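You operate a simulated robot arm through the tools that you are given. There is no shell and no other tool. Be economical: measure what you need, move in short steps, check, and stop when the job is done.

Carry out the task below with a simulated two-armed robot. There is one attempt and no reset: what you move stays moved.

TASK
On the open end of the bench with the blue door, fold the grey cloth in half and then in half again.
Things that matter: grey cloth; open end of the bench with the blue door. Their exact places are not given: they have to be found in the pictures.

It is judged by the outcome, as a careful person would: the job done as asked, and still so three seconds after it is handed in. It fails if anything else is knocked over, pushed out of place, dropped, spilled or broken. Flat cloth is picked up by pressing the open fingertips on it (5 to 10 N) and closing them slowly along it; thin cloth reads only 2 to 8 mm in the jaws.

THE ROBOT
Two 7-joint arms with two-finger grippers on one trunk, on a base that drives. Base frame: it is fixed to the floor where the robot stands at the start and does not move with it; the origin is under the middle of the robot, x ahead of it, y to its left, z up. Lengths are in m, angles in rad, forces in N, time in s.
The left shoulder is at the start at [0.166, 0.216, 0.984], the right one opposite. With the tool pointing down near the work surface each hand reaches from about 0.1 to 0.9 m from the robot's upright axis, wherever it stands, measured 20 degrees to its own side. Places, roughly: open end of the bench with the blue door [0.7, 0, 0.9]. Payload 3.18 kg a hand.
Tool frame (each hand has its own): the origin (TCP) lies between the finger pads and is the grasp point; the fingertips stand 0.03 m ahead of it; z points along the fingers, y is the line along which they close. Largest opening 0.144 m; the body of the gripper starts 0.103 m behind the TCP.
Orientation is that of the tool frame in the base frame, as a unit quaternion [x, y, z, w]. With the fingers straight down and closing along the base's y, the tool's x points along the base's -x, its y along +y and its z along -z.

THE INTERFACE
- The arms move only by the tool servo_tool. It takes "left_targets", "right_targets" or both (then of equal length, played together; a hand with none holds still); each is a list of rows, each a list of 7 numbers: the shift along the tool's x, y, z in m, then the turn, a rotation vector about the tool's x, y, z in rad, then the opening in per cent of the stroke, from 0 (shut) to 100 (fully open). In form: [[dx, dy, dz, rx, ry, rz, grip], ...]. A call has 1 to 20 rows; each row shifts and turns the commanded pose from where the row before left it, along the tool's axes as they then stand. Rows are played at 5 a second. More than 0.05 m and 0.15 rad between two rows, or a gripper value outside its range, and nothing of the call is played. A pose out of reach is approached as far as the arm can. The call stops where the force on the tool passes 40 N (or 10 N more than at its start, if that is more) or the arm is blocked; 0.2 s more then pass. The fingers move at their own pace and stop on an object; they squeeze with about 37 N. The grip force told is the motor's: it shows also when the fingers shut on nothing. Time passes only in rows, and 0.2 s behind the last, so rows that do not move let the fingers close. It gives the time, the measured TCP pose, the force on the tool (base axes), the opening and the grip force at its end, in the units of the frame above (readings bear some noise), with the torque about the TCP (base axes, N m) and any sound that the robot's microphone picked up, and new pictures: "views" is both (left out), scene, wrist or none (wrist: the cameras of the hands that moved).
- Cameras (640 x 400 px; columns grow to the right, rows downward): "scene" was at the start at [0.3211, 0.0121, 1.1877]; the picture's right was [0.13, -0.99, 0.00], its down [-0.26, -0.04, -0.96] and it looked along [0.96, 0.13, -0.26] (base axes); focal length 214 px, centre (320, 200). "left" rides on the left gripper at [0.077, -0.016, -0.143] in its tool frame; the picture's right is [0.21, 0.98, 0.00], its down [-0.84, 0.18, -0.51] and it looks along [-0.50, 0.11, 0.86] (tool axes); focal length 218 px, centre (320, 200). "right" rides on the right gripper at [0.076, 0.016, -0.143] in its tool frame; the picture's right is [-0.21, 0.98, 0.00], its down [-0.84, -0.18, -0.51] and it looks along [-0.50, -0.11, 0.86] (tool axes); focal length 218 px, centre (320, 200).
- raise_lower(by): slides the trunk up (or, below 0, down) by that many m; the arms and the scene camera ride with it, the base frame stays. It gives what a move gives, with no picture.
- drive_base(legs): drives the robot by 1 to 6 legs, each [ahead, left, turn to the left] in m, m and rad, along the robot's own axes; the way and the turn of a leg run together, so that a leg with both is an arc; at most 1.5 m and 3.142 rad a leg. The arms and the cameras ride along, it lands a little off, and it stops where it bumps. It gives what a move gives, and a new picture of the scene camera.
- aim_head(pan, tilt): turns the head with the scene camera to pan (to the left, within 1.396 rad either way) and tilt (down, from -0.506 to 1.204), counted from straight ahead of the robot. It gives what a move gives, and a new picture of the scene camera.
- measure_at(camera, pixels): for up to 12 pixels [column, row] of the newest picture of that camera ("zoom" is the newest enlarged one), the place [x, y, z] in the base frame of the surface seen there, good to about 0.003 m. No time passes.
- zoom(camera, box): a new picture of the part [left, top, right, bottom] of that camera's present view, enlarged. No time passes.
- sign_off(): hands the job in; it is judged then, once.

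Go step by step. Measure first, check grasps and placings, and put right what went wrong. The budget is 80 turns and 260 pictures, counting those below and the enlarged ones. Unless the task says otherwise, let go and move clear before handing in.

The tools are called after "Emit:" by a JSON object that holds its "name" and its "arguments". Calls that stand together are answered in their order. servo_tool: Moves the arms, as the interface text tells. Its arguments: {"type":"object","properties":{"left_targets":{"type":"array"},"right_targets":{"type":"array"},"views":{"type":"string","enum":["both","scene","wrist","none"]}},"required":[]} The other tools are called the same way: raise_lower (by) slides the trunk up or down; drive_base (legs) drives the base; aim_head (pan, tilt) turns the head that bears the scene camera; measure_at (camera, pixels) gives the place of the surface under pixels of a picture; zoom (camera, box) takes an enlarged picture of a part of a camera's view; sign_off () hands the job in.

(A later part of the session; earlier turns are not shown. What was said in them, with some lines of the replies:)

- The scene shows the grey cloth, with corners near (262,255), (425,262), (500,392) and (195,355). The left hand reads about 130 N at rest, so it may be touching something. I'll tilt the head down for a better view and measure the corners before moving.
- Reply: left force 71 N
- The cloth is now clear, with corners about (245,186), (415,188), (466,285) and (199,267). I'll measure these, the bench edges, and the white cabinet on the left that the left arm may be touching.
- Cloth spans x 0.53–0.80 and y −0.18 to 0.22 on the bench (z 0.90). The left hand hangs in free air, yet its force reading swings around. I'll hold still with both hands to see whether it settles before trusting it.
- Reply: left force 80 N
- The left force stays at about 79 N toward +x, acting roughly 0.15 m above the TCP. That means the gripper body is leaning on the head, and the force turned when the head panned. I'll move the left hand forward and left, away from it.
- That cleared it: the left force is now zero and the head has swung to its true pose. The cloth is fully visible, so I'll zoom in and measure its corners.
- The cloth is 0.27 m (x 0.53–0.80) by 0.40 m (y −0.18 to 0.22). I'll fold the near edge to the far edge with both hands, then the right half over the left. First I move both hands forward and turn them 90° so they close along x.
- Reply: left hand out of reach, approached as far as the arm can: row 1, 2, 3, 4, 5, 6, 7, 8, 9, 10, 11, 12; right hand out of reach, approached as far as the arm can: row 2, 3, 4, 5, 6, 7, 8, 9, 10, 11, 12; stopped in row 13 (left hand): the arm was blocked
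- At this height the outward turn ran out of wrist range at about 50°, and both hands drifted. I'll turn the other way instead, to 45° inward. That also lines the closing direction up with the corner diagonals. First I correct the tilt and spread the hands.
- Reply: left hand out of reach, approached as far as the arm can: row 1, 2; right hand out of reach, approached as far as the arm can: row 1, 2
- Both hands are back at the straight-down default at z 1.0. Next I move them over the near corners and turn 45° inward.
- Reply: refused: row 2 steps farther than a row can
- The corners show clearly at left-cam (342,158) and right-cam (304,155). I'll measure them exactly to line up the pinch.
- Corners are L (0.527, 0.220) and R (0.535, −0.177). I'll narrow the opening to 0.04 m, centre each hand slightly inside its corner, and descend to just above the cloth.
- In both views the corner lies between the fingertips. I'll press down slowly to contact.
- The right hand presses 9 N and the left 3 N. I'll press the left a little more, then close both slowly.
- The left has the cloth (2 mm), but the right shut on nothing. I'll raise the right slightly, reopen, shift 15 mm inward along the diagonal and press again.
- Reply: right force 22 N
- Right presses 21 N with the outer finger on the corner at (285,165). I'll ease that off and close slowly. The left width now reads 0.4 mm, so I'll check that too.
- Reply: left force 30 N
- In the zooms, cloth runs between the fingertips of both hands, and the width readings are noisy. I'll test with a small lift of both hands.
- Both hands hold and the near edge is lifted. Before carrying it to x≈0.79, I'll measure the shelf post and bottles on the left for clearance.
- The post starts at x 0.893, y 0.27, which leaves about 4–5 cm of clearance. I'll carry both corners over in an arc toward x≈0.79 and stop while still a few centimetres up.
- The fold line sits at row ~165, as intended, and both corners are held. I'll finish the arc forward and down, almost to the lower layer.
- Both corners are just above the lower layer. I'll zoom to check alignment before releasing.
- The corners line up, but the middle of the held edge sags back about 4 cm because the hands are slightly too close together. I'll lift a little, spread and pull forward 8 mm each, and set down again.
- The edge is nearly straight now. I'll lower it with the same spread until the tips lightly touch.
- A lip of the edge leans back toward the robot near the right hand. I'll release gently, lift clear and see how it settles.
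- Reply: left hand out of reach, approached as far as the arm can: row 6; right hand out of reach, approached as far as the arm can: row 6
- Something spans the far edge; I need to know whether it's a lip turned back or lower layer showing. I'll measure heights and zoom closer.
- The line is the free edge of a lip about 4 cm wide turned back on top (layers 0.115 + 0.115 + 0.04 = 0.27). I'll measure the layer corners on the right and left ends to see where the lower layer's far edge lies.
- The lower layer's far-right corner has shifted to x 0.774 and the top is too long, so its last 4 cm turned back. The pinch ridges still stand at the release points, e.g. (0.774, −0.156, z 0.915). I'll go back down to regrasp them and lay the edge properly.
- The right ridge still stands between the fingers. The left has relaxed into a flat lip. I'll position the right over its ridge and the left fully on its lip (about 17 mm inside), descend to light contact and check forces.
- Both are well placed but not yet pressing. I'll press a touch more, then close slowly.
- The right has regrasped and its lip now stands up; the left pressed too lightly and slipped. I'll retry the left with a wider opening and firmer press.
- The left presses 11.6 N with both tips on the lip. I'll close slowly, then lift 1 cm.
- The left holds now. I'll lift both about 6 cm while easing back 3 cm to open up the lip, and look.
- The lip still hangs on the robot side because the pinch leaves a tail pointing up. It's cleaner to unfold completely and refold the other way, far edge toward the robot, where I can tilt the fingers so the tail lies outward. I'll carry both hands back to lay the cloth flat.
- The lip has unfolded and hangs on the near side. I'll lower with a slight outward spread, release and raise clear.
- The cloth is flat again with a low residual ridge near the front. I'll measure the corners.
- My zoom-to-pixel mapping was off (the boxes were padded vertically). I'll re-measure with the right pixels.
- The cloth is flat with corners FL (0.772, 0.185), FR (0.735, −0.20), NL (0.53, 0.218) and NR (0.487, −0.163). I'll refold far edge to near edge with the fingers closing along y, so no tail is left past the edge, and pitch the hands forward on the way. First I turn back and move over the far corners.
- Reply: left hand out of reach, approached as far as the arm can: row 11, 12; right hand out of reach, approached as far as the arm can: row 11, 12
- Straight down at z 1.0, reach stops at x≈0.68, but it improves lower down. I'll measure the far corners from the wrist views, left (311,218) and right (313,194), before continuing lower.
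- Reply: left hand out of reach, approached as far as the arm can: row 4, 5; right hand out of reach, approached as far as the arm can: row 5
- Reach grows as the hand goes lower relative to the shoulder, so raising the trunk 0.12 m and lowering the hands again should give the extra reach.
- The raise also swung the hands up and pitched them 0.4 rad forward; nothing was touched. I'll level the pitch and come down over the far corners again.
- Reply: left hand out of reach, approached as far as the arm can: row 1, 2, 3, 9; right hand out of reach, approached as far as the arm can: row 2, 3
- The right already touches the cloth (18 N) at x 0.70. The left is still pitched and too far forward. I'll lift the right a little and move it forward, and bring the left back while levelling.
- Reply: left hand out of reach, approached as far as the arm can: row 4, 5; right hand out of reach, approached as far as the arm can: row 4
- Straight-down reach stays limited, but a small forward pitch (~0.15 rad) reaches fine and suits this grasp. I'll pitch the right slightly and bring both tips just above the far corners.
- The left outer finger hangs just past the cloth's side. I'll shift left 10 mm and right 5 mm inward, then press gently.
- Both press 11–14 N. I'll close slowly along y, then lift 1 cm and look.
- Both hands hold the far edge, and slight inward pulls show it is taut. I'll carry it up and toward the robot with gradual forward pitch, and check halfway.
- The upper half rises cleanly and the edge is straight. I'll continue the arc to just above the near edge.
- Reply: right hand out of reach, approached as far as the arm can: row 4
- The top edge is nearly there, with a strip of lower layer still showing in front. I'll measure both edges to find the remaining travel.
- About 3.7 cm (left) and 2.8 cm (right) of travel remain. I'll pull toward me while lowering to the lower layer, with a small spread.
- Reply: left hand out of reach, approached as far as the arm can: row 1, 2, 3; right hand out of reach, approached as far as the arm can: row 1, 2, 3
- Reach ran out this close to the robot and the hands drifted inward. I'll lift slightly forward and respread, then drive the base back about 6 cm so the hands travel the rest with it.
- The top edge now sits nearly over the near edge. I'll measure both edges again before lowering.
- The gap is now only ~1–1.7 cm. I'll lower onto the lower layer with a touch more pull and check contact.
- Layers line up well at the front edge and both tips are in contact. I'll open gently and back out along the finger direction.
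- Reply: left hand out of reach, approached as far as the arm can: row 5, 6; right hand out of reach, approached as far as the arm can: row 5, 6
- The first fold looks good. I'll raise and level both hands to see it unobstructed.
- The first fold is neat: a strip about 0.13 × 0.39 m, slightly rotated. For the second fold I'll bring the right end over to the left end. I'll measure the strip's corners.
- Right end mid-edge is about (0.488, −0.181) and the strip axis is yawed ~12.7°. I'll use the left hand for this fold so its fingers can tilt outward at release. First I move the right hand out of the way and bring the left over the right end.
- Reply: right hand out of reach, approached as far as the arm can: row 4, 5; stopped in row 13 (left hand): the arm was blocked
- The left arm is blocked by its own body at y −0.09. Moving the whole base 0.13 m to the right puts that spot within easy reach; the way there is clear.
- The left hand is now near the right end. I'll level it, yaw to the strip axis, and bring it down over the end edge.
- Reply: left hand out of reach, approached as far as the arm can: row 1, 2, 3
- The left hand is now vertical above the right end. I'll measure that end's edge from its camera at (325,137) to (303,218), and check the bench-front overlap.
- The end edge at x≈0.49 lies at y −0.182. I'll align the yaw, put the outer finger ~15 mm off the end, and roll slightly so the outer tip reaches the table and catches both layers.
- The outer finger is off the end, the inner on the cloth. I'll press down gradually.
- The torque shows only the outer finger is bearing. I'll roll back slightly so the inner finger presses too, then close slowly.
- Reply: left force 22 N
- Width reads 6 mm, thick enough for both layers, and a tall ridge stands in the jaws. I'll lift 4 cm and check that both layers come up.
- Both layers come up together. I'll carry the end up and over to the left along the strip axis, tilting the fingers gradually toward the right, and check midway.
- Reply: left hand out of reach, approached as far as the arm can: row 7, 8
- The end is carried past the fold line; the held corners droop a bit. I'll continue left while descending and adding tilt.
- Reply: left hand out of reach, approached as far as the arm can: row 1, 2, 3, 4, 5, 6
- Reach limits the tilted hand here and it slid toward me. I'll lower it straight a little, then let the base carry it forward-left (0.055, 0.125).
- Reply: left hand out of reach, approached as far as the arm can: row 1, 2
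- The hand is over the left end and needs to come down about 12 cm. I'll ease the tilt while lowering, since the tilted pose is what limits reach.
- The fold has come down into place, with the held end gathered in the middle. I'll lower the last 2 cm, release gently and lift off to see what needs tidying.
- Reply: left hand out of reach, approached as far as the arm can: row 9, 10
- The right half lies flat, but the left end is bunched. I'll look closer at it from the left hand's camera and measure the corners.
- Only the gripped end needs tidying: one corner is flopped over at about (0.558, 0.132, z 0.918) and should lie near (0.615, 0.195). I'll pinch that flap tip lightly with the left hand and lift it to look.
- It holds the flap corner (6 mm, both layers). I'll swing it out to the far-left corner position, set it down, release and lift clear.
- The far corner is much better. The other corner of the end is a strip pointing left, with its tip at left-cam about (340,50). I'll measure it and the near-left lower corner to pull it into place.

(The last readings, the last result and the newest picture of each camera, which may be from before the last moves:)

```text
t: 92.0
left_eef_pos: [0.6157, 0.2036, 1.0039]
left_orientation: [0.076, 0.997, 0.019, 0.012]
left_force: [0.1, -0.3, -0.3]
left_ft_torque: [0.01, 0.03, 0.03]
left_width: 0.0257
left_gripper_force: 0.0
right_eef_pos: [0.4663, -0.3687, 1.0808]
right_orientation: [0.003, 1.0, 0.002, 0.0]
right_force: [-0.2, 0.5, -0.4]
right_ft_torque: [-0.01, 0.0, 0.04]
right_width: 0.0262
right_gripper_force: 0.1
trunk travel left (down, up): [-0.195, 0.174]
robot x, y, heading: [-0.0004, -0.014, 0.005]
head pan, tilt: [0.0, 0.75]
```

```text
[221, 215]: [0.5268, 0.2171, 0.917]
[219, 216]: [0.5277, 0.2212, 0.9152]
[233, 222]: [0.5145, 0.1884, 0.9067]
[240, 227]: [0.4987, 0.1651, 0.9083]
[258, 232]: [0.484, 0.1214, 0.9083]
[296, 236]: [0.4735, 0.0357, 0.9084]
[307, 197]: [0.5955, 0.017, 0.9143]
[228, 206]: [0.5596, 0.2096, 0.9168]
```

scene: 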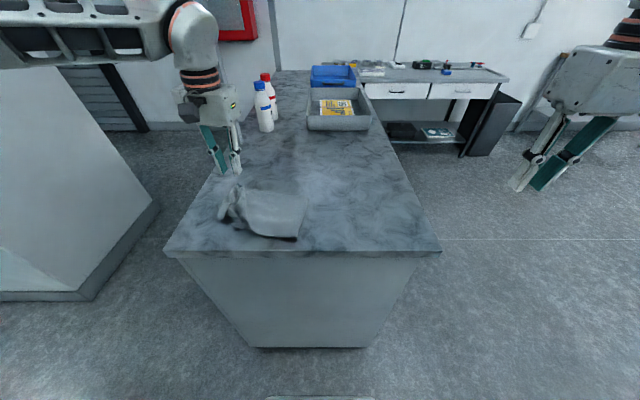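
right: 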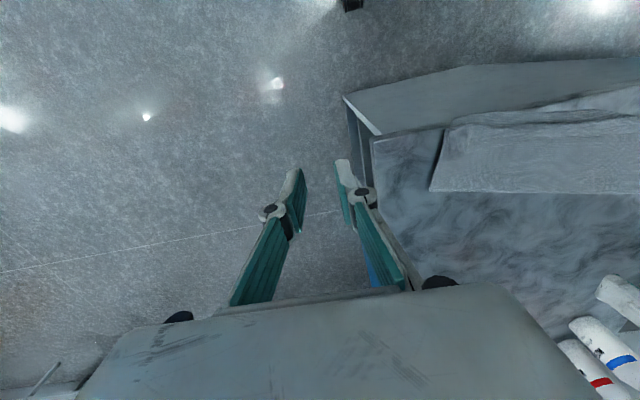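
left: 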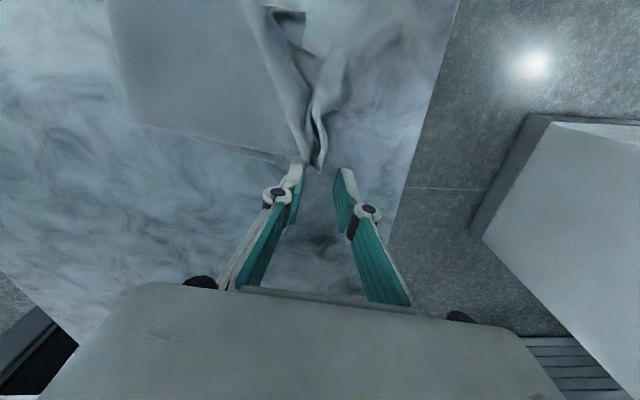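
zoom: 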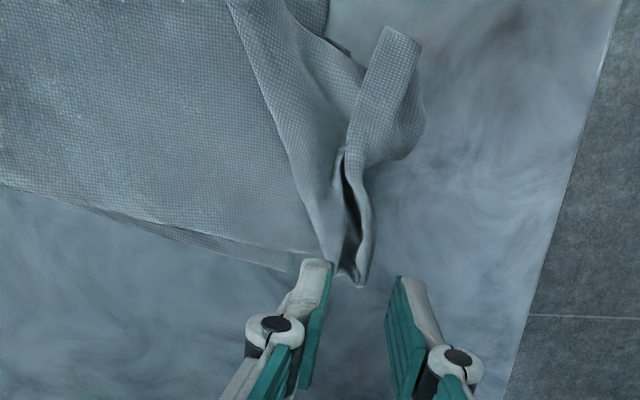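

The strip tip is at (0.525, 0.219, z 0.917). I'll pinch it across, draw it toward the near-left corner (about 0.495, 0.20), release and lift clear.

Emit:
{"name": "servo_tool", "arguments": {"left_targets": [[0.0412, 0.0014, 0, 0, 0, 0, 24], [0.0412, 0.0013, 0, 0, 0, 0, 24], [0, 0, 0.03, 0, 0, 0, 24], [0, 0, 0.025, 0, 0, 0, 24], [0, 0, 0.014, 0, 0, 0, 24], [0, 0, 0, 0, 0, 0, 18], [0, 0, 0, 0, 0, 0, 12], [0, 0, 0, 0, 0, 0, 6], [0, 0, 0, 0, 0, 0, 0], [0, 0, 0, 0, 0, 0, 0], [0, 0, -0.012, 0, 0, 0, 0], [0.016, -0.0125, 0, 0, 0, 0, 0], [0.016, -0.0125, 0, 0, 0, 0, 0], [0, 0, 0.011, 0, 0, 0, 0], [0, 0, 0, 0, 0, 0, 6], [0, 0, 0, 0, 0, 0, 16], [0, 0, 0, 0, 0, 0, 16], [0, 0, -0.03, 0, 0, 0, 16], [0, 0, -0.03, 0, 0, 0, 16], [-0.02, 0.02, -0.01, 0, 0, 0, 16]], "views": "both"}}

Emit:
{"name": "zoom", "arguments": {"camera": "scene", "box": [190, 160, 340, 254]}}

Emit:
{"name": "zoom", "arguments": {"camera": "left", "box": [140, 30, 460, 230]}}

```text
t: 96.2
left_eef_pos: [0.522, 0.2164, 1.0047]
left_orientation: [0.075, 0.997, 0.017, 0.012]
left_force: [0.2, 0.4, -0.1]
left_ft_torque: [-0.04, 0.02, -0.01]
left_width: 0.023
left_gripper_force: 0.0
right_eef_pos: [0.466, -0.3678, 1.082]
right_orientation: [0.003, 1.0, 0.001, 0.0]
right_force: [0.0, 0.4, -0.3]
right_ft_torque: [0.03, 0.03, 0.02]
right_width: 0.026
right_gripper_force: 0.0
trunk travel left (down, up): [-0.195, 0.174]
robot x, y, heading: [-0.003, -0.0157, 0.005]
head pan, tilt: [0.0, 0.75]
```

scene: 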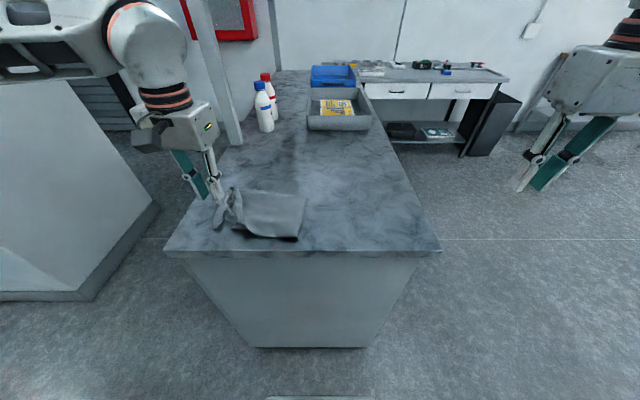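
left: 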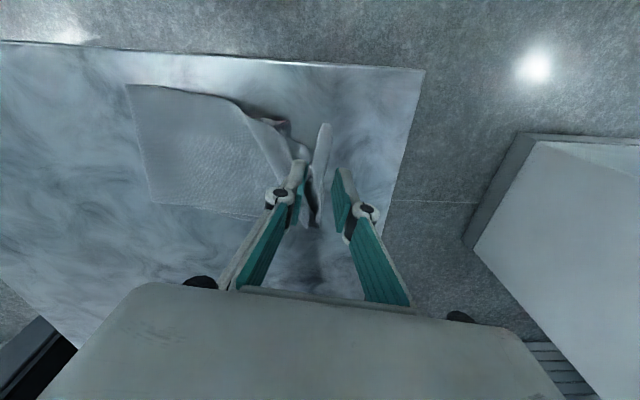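

```text
4.26 times, centred on (265, 207) of scene
```

zoom: 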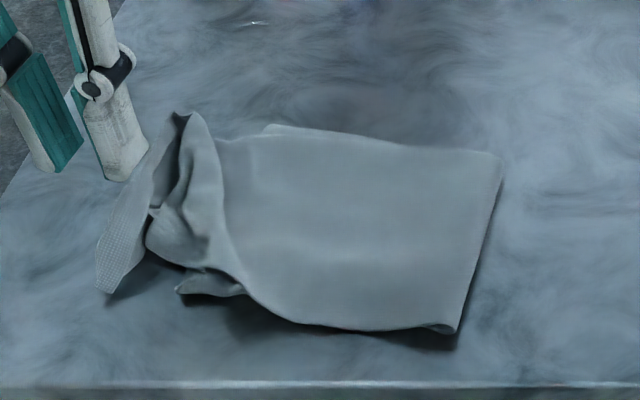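

```text
2.00 times, centred on (300, 130) of left
```

zoom: 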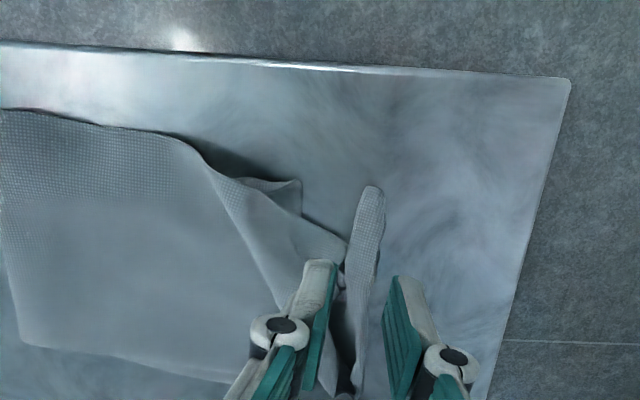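

The strip is nearer but still sticks out to the left. I'll measure its tip for one more pull toward the near-left corner of the packet.

Emit:
{"name": "measure_at", "arguments": {"camera": "scene", "pixels": [[217, 226], [219, 220], [222, 213], [228, 205], [235, 228], [233, 190]]}}

Emit:
{"name": "measure_at", "arguments": {"camera": "left", "pixels": [[325, 126], [324, 140], [290, 123], [312, 145]]}}

```text
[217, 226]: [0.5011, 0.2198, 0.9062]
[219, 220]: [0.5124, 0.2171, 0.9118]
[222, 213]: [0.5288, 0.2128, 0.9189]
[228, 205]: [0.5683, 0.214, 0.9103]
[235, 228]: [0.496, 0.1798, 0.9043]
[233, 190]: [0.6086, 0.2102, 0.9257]
```

```text
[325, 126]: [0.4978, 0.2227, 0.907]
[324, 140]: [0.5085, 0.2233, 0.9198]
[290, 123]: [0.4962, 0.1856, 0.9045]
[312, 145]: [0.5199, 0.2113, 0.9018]
```

The tip (0.498, 0.22) should lie over the lower corner (0.496, 0.18). I'll pinch it, move it ~4.5 cm right and slightly nearer, release and withdraw well clear.

Emit:
{"name": "servo_tool", "arguments": {"left_targets": [[0.0123, 0.001, 0.02, 0, 0, 0, 24], [0, 0, 0.03, 0, 0, 0, 24], [0, 0, 0.019, 0, 0, 0, 24], [0, 0, 0, 0, 0, 0, 18], [0, 0, 0, 0, 0, 0, 12], [0, 0, 0, 0, 0, 0, 6], [0, 0, 0, 0, 0, 0, 0], [0, 0, 0, 0, 0, 0, 0], [0, 0, -0.02, 0, 0, 0, 0], [0.0065, -0.0238, 0, 0, 0, 0, 0], [0.0065, -0.0238, 0, 0, 0, 0, 0], [0, 0, 0.017, 0, 0, 0, 0], [0, 0, 0, 0, 0, 0, 6], [0, 0, 0, 0, 0, 0, 16], [0, 0, 0, 0, 0, 0, 16], [0, 0, -0.03, 0, 0, 0, 16], [0, 0, -0.03, 0, 0, 0, 16], [0, 0.04, -0.01, 0, 0, 0, 16], [0, 0.04, 0, 0, 0, 0, 16]], "views": "both"}}

Emit:
{"name": "zoom", "arguments": {"camera": "scene", "box": [190, 160, 340, 254]}}

Emit:
{"name": "zoom", "arguments": {"camera": "left", "box": [60, 30, 380, 230]}}

```text
t: 100.2
left_eef_pos: [0.5, 0.2535, 1.0093]
left_orientation: [0.076, 0.997, 0.017, 0.012]
left_force: [0.1, 0.6, -0.8]
left_ft_torque: [-0.01, 0.0, 0.01]
left_width: 0.0231
left_gripper_force: 0.1
right_eef_pos: [0.4661, -0.3678, 1.0816]
right_orientation: [0.003, 1.0, 0.001, 0.0]
right_force: [0.1, -0.4, -0.1]
right_ft_torque: [-0.01, 0.03, -0.01]
right_width: 0.0261
right_gripper_force: 0.1
trunk travel left (down, up): [-0.195, 0.174]
robot x, y, heading: [-0.0058, -0.0135, -0.004]
head pan, tilt: [0.0, 0.75]
```

scene: 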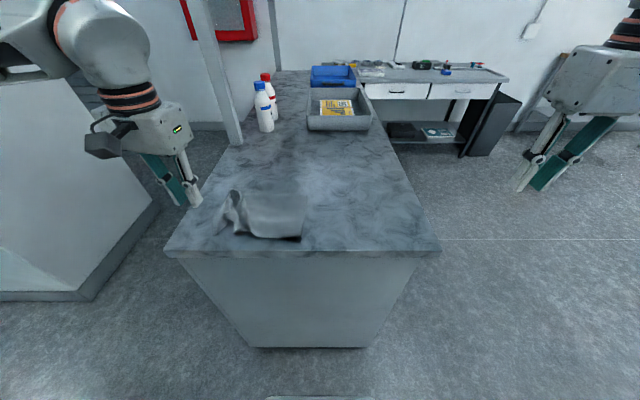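
left: 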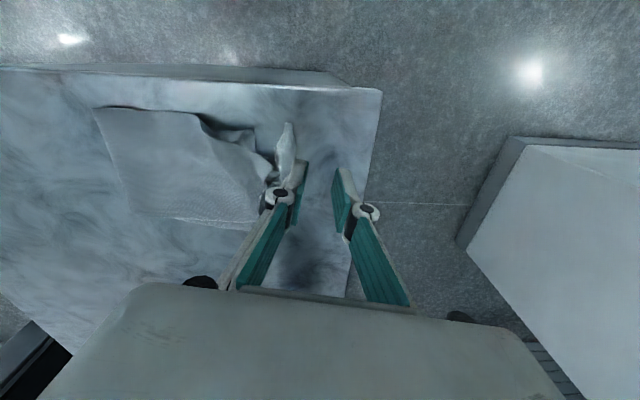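

```text
4.26 times, centred on (265, 207) of scene
```

zoom: 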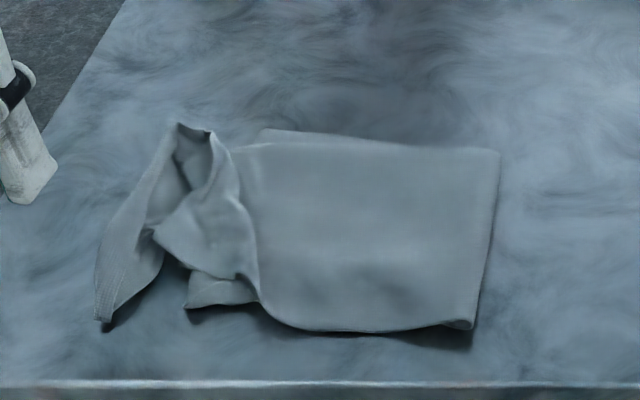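

```text
2.00 times, centred on (220, 130) of left
5 turns are left
```

zoom: 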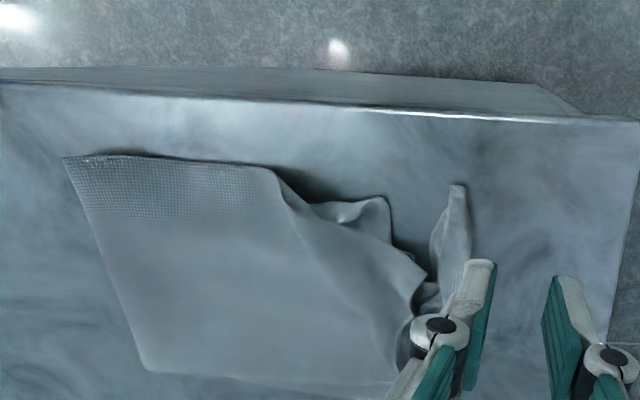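

The strip still stands at the left edge. I'll close the fingers and sweep it sideways against the packet just above the bench, then lift clear.

Emit:
{"name": "servo_tool", "arguments": {"left_targets": [[-0.0198, 0.006, 0, 0, 0, 0, 0], [0, 0, 0.03, 0, 0, 0, 0], [0, 0, 0.03, 0, 0, 0, 0], [0, 0, 0.013, 0, 0, 0, 0], [0, -0.015, 0, 0, 0, 0, 0], [0, -0.015, 0, 0, 0, 0, 0], [0, -0.015, 0, 0, 0, 0, 0], [0, -0.015, 0, 0, 0, 0, 0], [0, -0.01, -0.01, 0, 0, 0, 0], [0, -0.01, -0.01, 0, 0, 0, 0], [0, -0.01, 0.01, 0, 0, 0, 0], [0, 0, -0.04, 0, 0, 0, 0], [0, 0, -0.03, 0, 0, 0, 0], [0, 0.045, 0, 0, 0, 0, 0], [0, 0.045, 0, 0, 0, 0, 0], [0, 0.03, 0, 0, 0, 0, 0]], "views": "both"}}

Emit:
{"name": "zoom", "arguments": {"camera": "scene", "box": [190, 160, 340, 254]}}

Emit:
{"name": "measure_at", "arguments": {"camera": "scene", "pixels": [[217, 228], [222, 215], [232, 190], [235, 228], [258, 232], [300, 235], [306, 197], [255, 192], [240, 205]]}}

```text
t: 103.6
left_eef_pos: [0.526, 0.2854, 1.0191]
left_orientation: [0.075, 0.997, 0.017, 0.012]
left_force: [0.2, 0.6, 0.1]
left_ft_torque: [-0.01, -0.01, -0.02]
left_width: 0.0
left_gripper_force: 31.0
right_eef_pos: [0.4651, -0.3674, 1.0821]
right_orientation: [0.003, 1.0, 0.002, 0.001]
right_force: [0.3, 0.0, 0.7]
right_ft_torque: [-0.04, -0.02, 0.01]
right_width: 0.026
right_gripper_force: 0.0
trunk travel left (down, up): [-0.195, 0.174]
robot x, y, heading: [-0.002, -0.0163, -0.001]
head pan, tilt: [0.0, 0.75]
```

scene: 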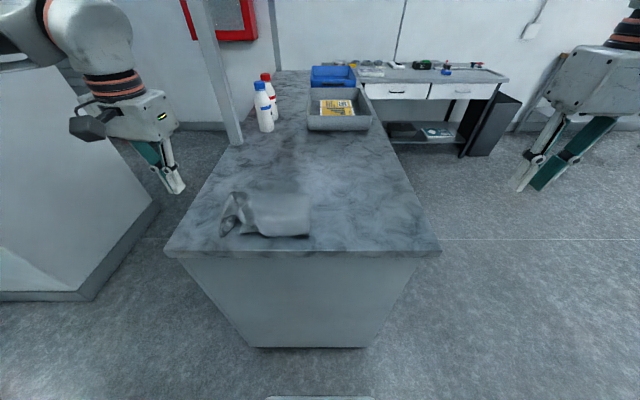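
left: 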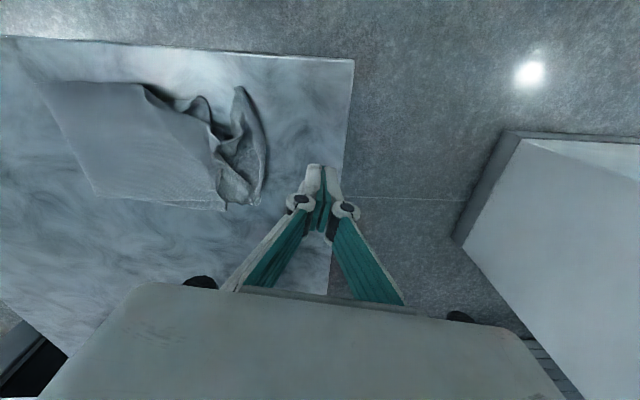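

```text
4.26 times, centred on (265, 207) of scene
```

zoom: 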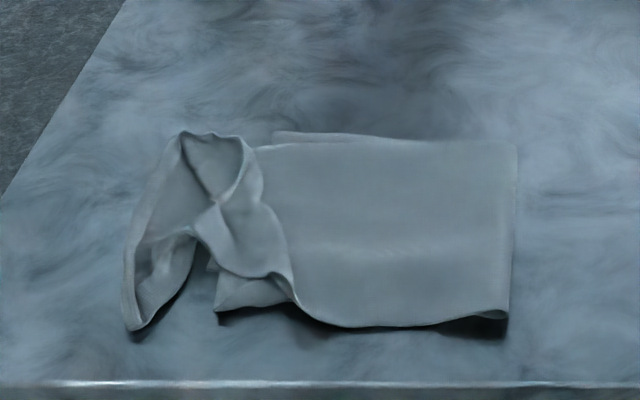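

```text
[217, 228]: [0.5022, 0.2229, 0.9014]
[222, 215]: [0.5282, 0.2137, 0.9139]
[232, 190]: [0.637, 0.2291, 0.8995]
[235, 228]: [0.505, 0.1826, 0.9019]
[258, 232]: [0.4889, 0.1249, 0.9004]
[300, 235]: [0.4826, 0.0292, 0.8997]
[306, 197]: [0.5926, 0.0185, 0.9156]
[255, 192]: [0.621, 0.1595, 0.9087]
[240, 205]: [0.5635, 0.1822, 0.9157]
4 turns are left
```

The packet is now about 0.14 × 0.21 m, with only the near tip at about (0.50, 0.215) flaring out. I'll do one last low sweep on that tip, then move clear.

Emit:
{"name": "servo_tool", "arguments": {"left_targets": [[0.0165, -0.038, 0, 0, 0, 0, 0], [0, 0, 0.04, 0, 0, 0, 0], [0, 0, 0.03, 0, 0, 0, 0], [0, 0, 0.014, 0, 0, 0, 0], [0, -0.014, 0, 0, 0, 0, 0], [0, -0.014, 0, 0, 0, 0, 0], [0, -0.014, 0, 0, 0, 0, 0], [0, -0.01, -0.005, 0, 0, 0, 0], [0, -0.01, -0.005, 0, 0, 0, 0], [0, 0, -0.04, 0, 0, 0, 0], [0, 0, -0.035, 0, 0, 0, 0], [0, 0.045, 0, 0, 0, 0, 0], [0, 0.045, 0, 0, 0, 0, 0], [0, 0.03, 0, 0, 0, 0, 0]], "views": "scene"}}

Emit:
{"name": "zoom", "arguments": {"camera": "scene", "box": [190, 160, 340, 254]}}

```text
t: 106.6
left_eef_pos: [0.5132, 0.3076, 1.021]
left_orientation: [0.076, 0.997, 0.018, 0.014]
left_force: [0.0, 0.4, -0.8]
left_ft_torque: [-0.01, -0.02, 0.0]
left_width: 0.0
left_gripper_force: 31.1
right_eef_pos: [0.4643, -0.3689, 1.082]
right_orientation: [0.002, 1.0, 0.002, 0.001]
right_force: [1.0, -0.8, -0.3]
right_ft_torque: [0.02, -0.04, 0.0]
right_width: 0.0258
right_gripper_force: 0.0
trunk travel left (down, up): [-0.195, 0.174]
robot x, y, heading: [-0.004, -0.0168, 0.0]
head pan, tilt: [0.0, 0.75]
```

scene: 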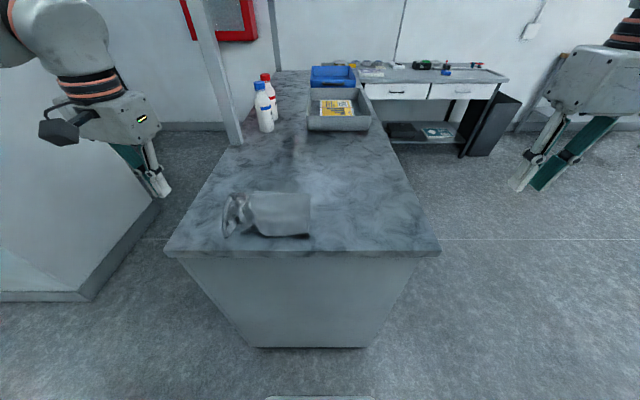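

```text
4.26 times, centred on (265, 207) of scene
3 turns are left
```

zoom: 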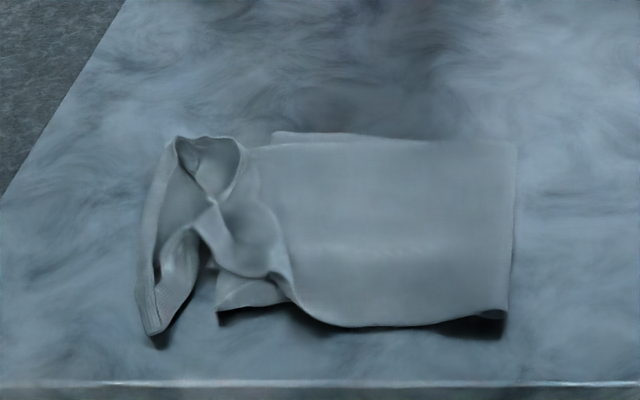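

The cloth lies folded in half and in half again on the bench end, though its left end is wrinkled with one corner flaring out. The bottles, tray and shelf are where they were, and both hands are clear. With 3 turns left, I'm handing it in.

Emit:
{"name": "sign_off", "arguments": {}}

```text
The job is handed in.
```

I folded the grey cloth in half and then in half again on the open end of the bench, but the second fold is untidy. The packet is about 0.14 × 0.21 m. Its left end is bunched, and one corner still sticks out after several tries to flatten it.

The bottles, tray and shelf look untouched, and both hands were clear when I handed in. At the start the left hand was already pressing against the robot's head at up to about 130 N, so I moved it away before starting.
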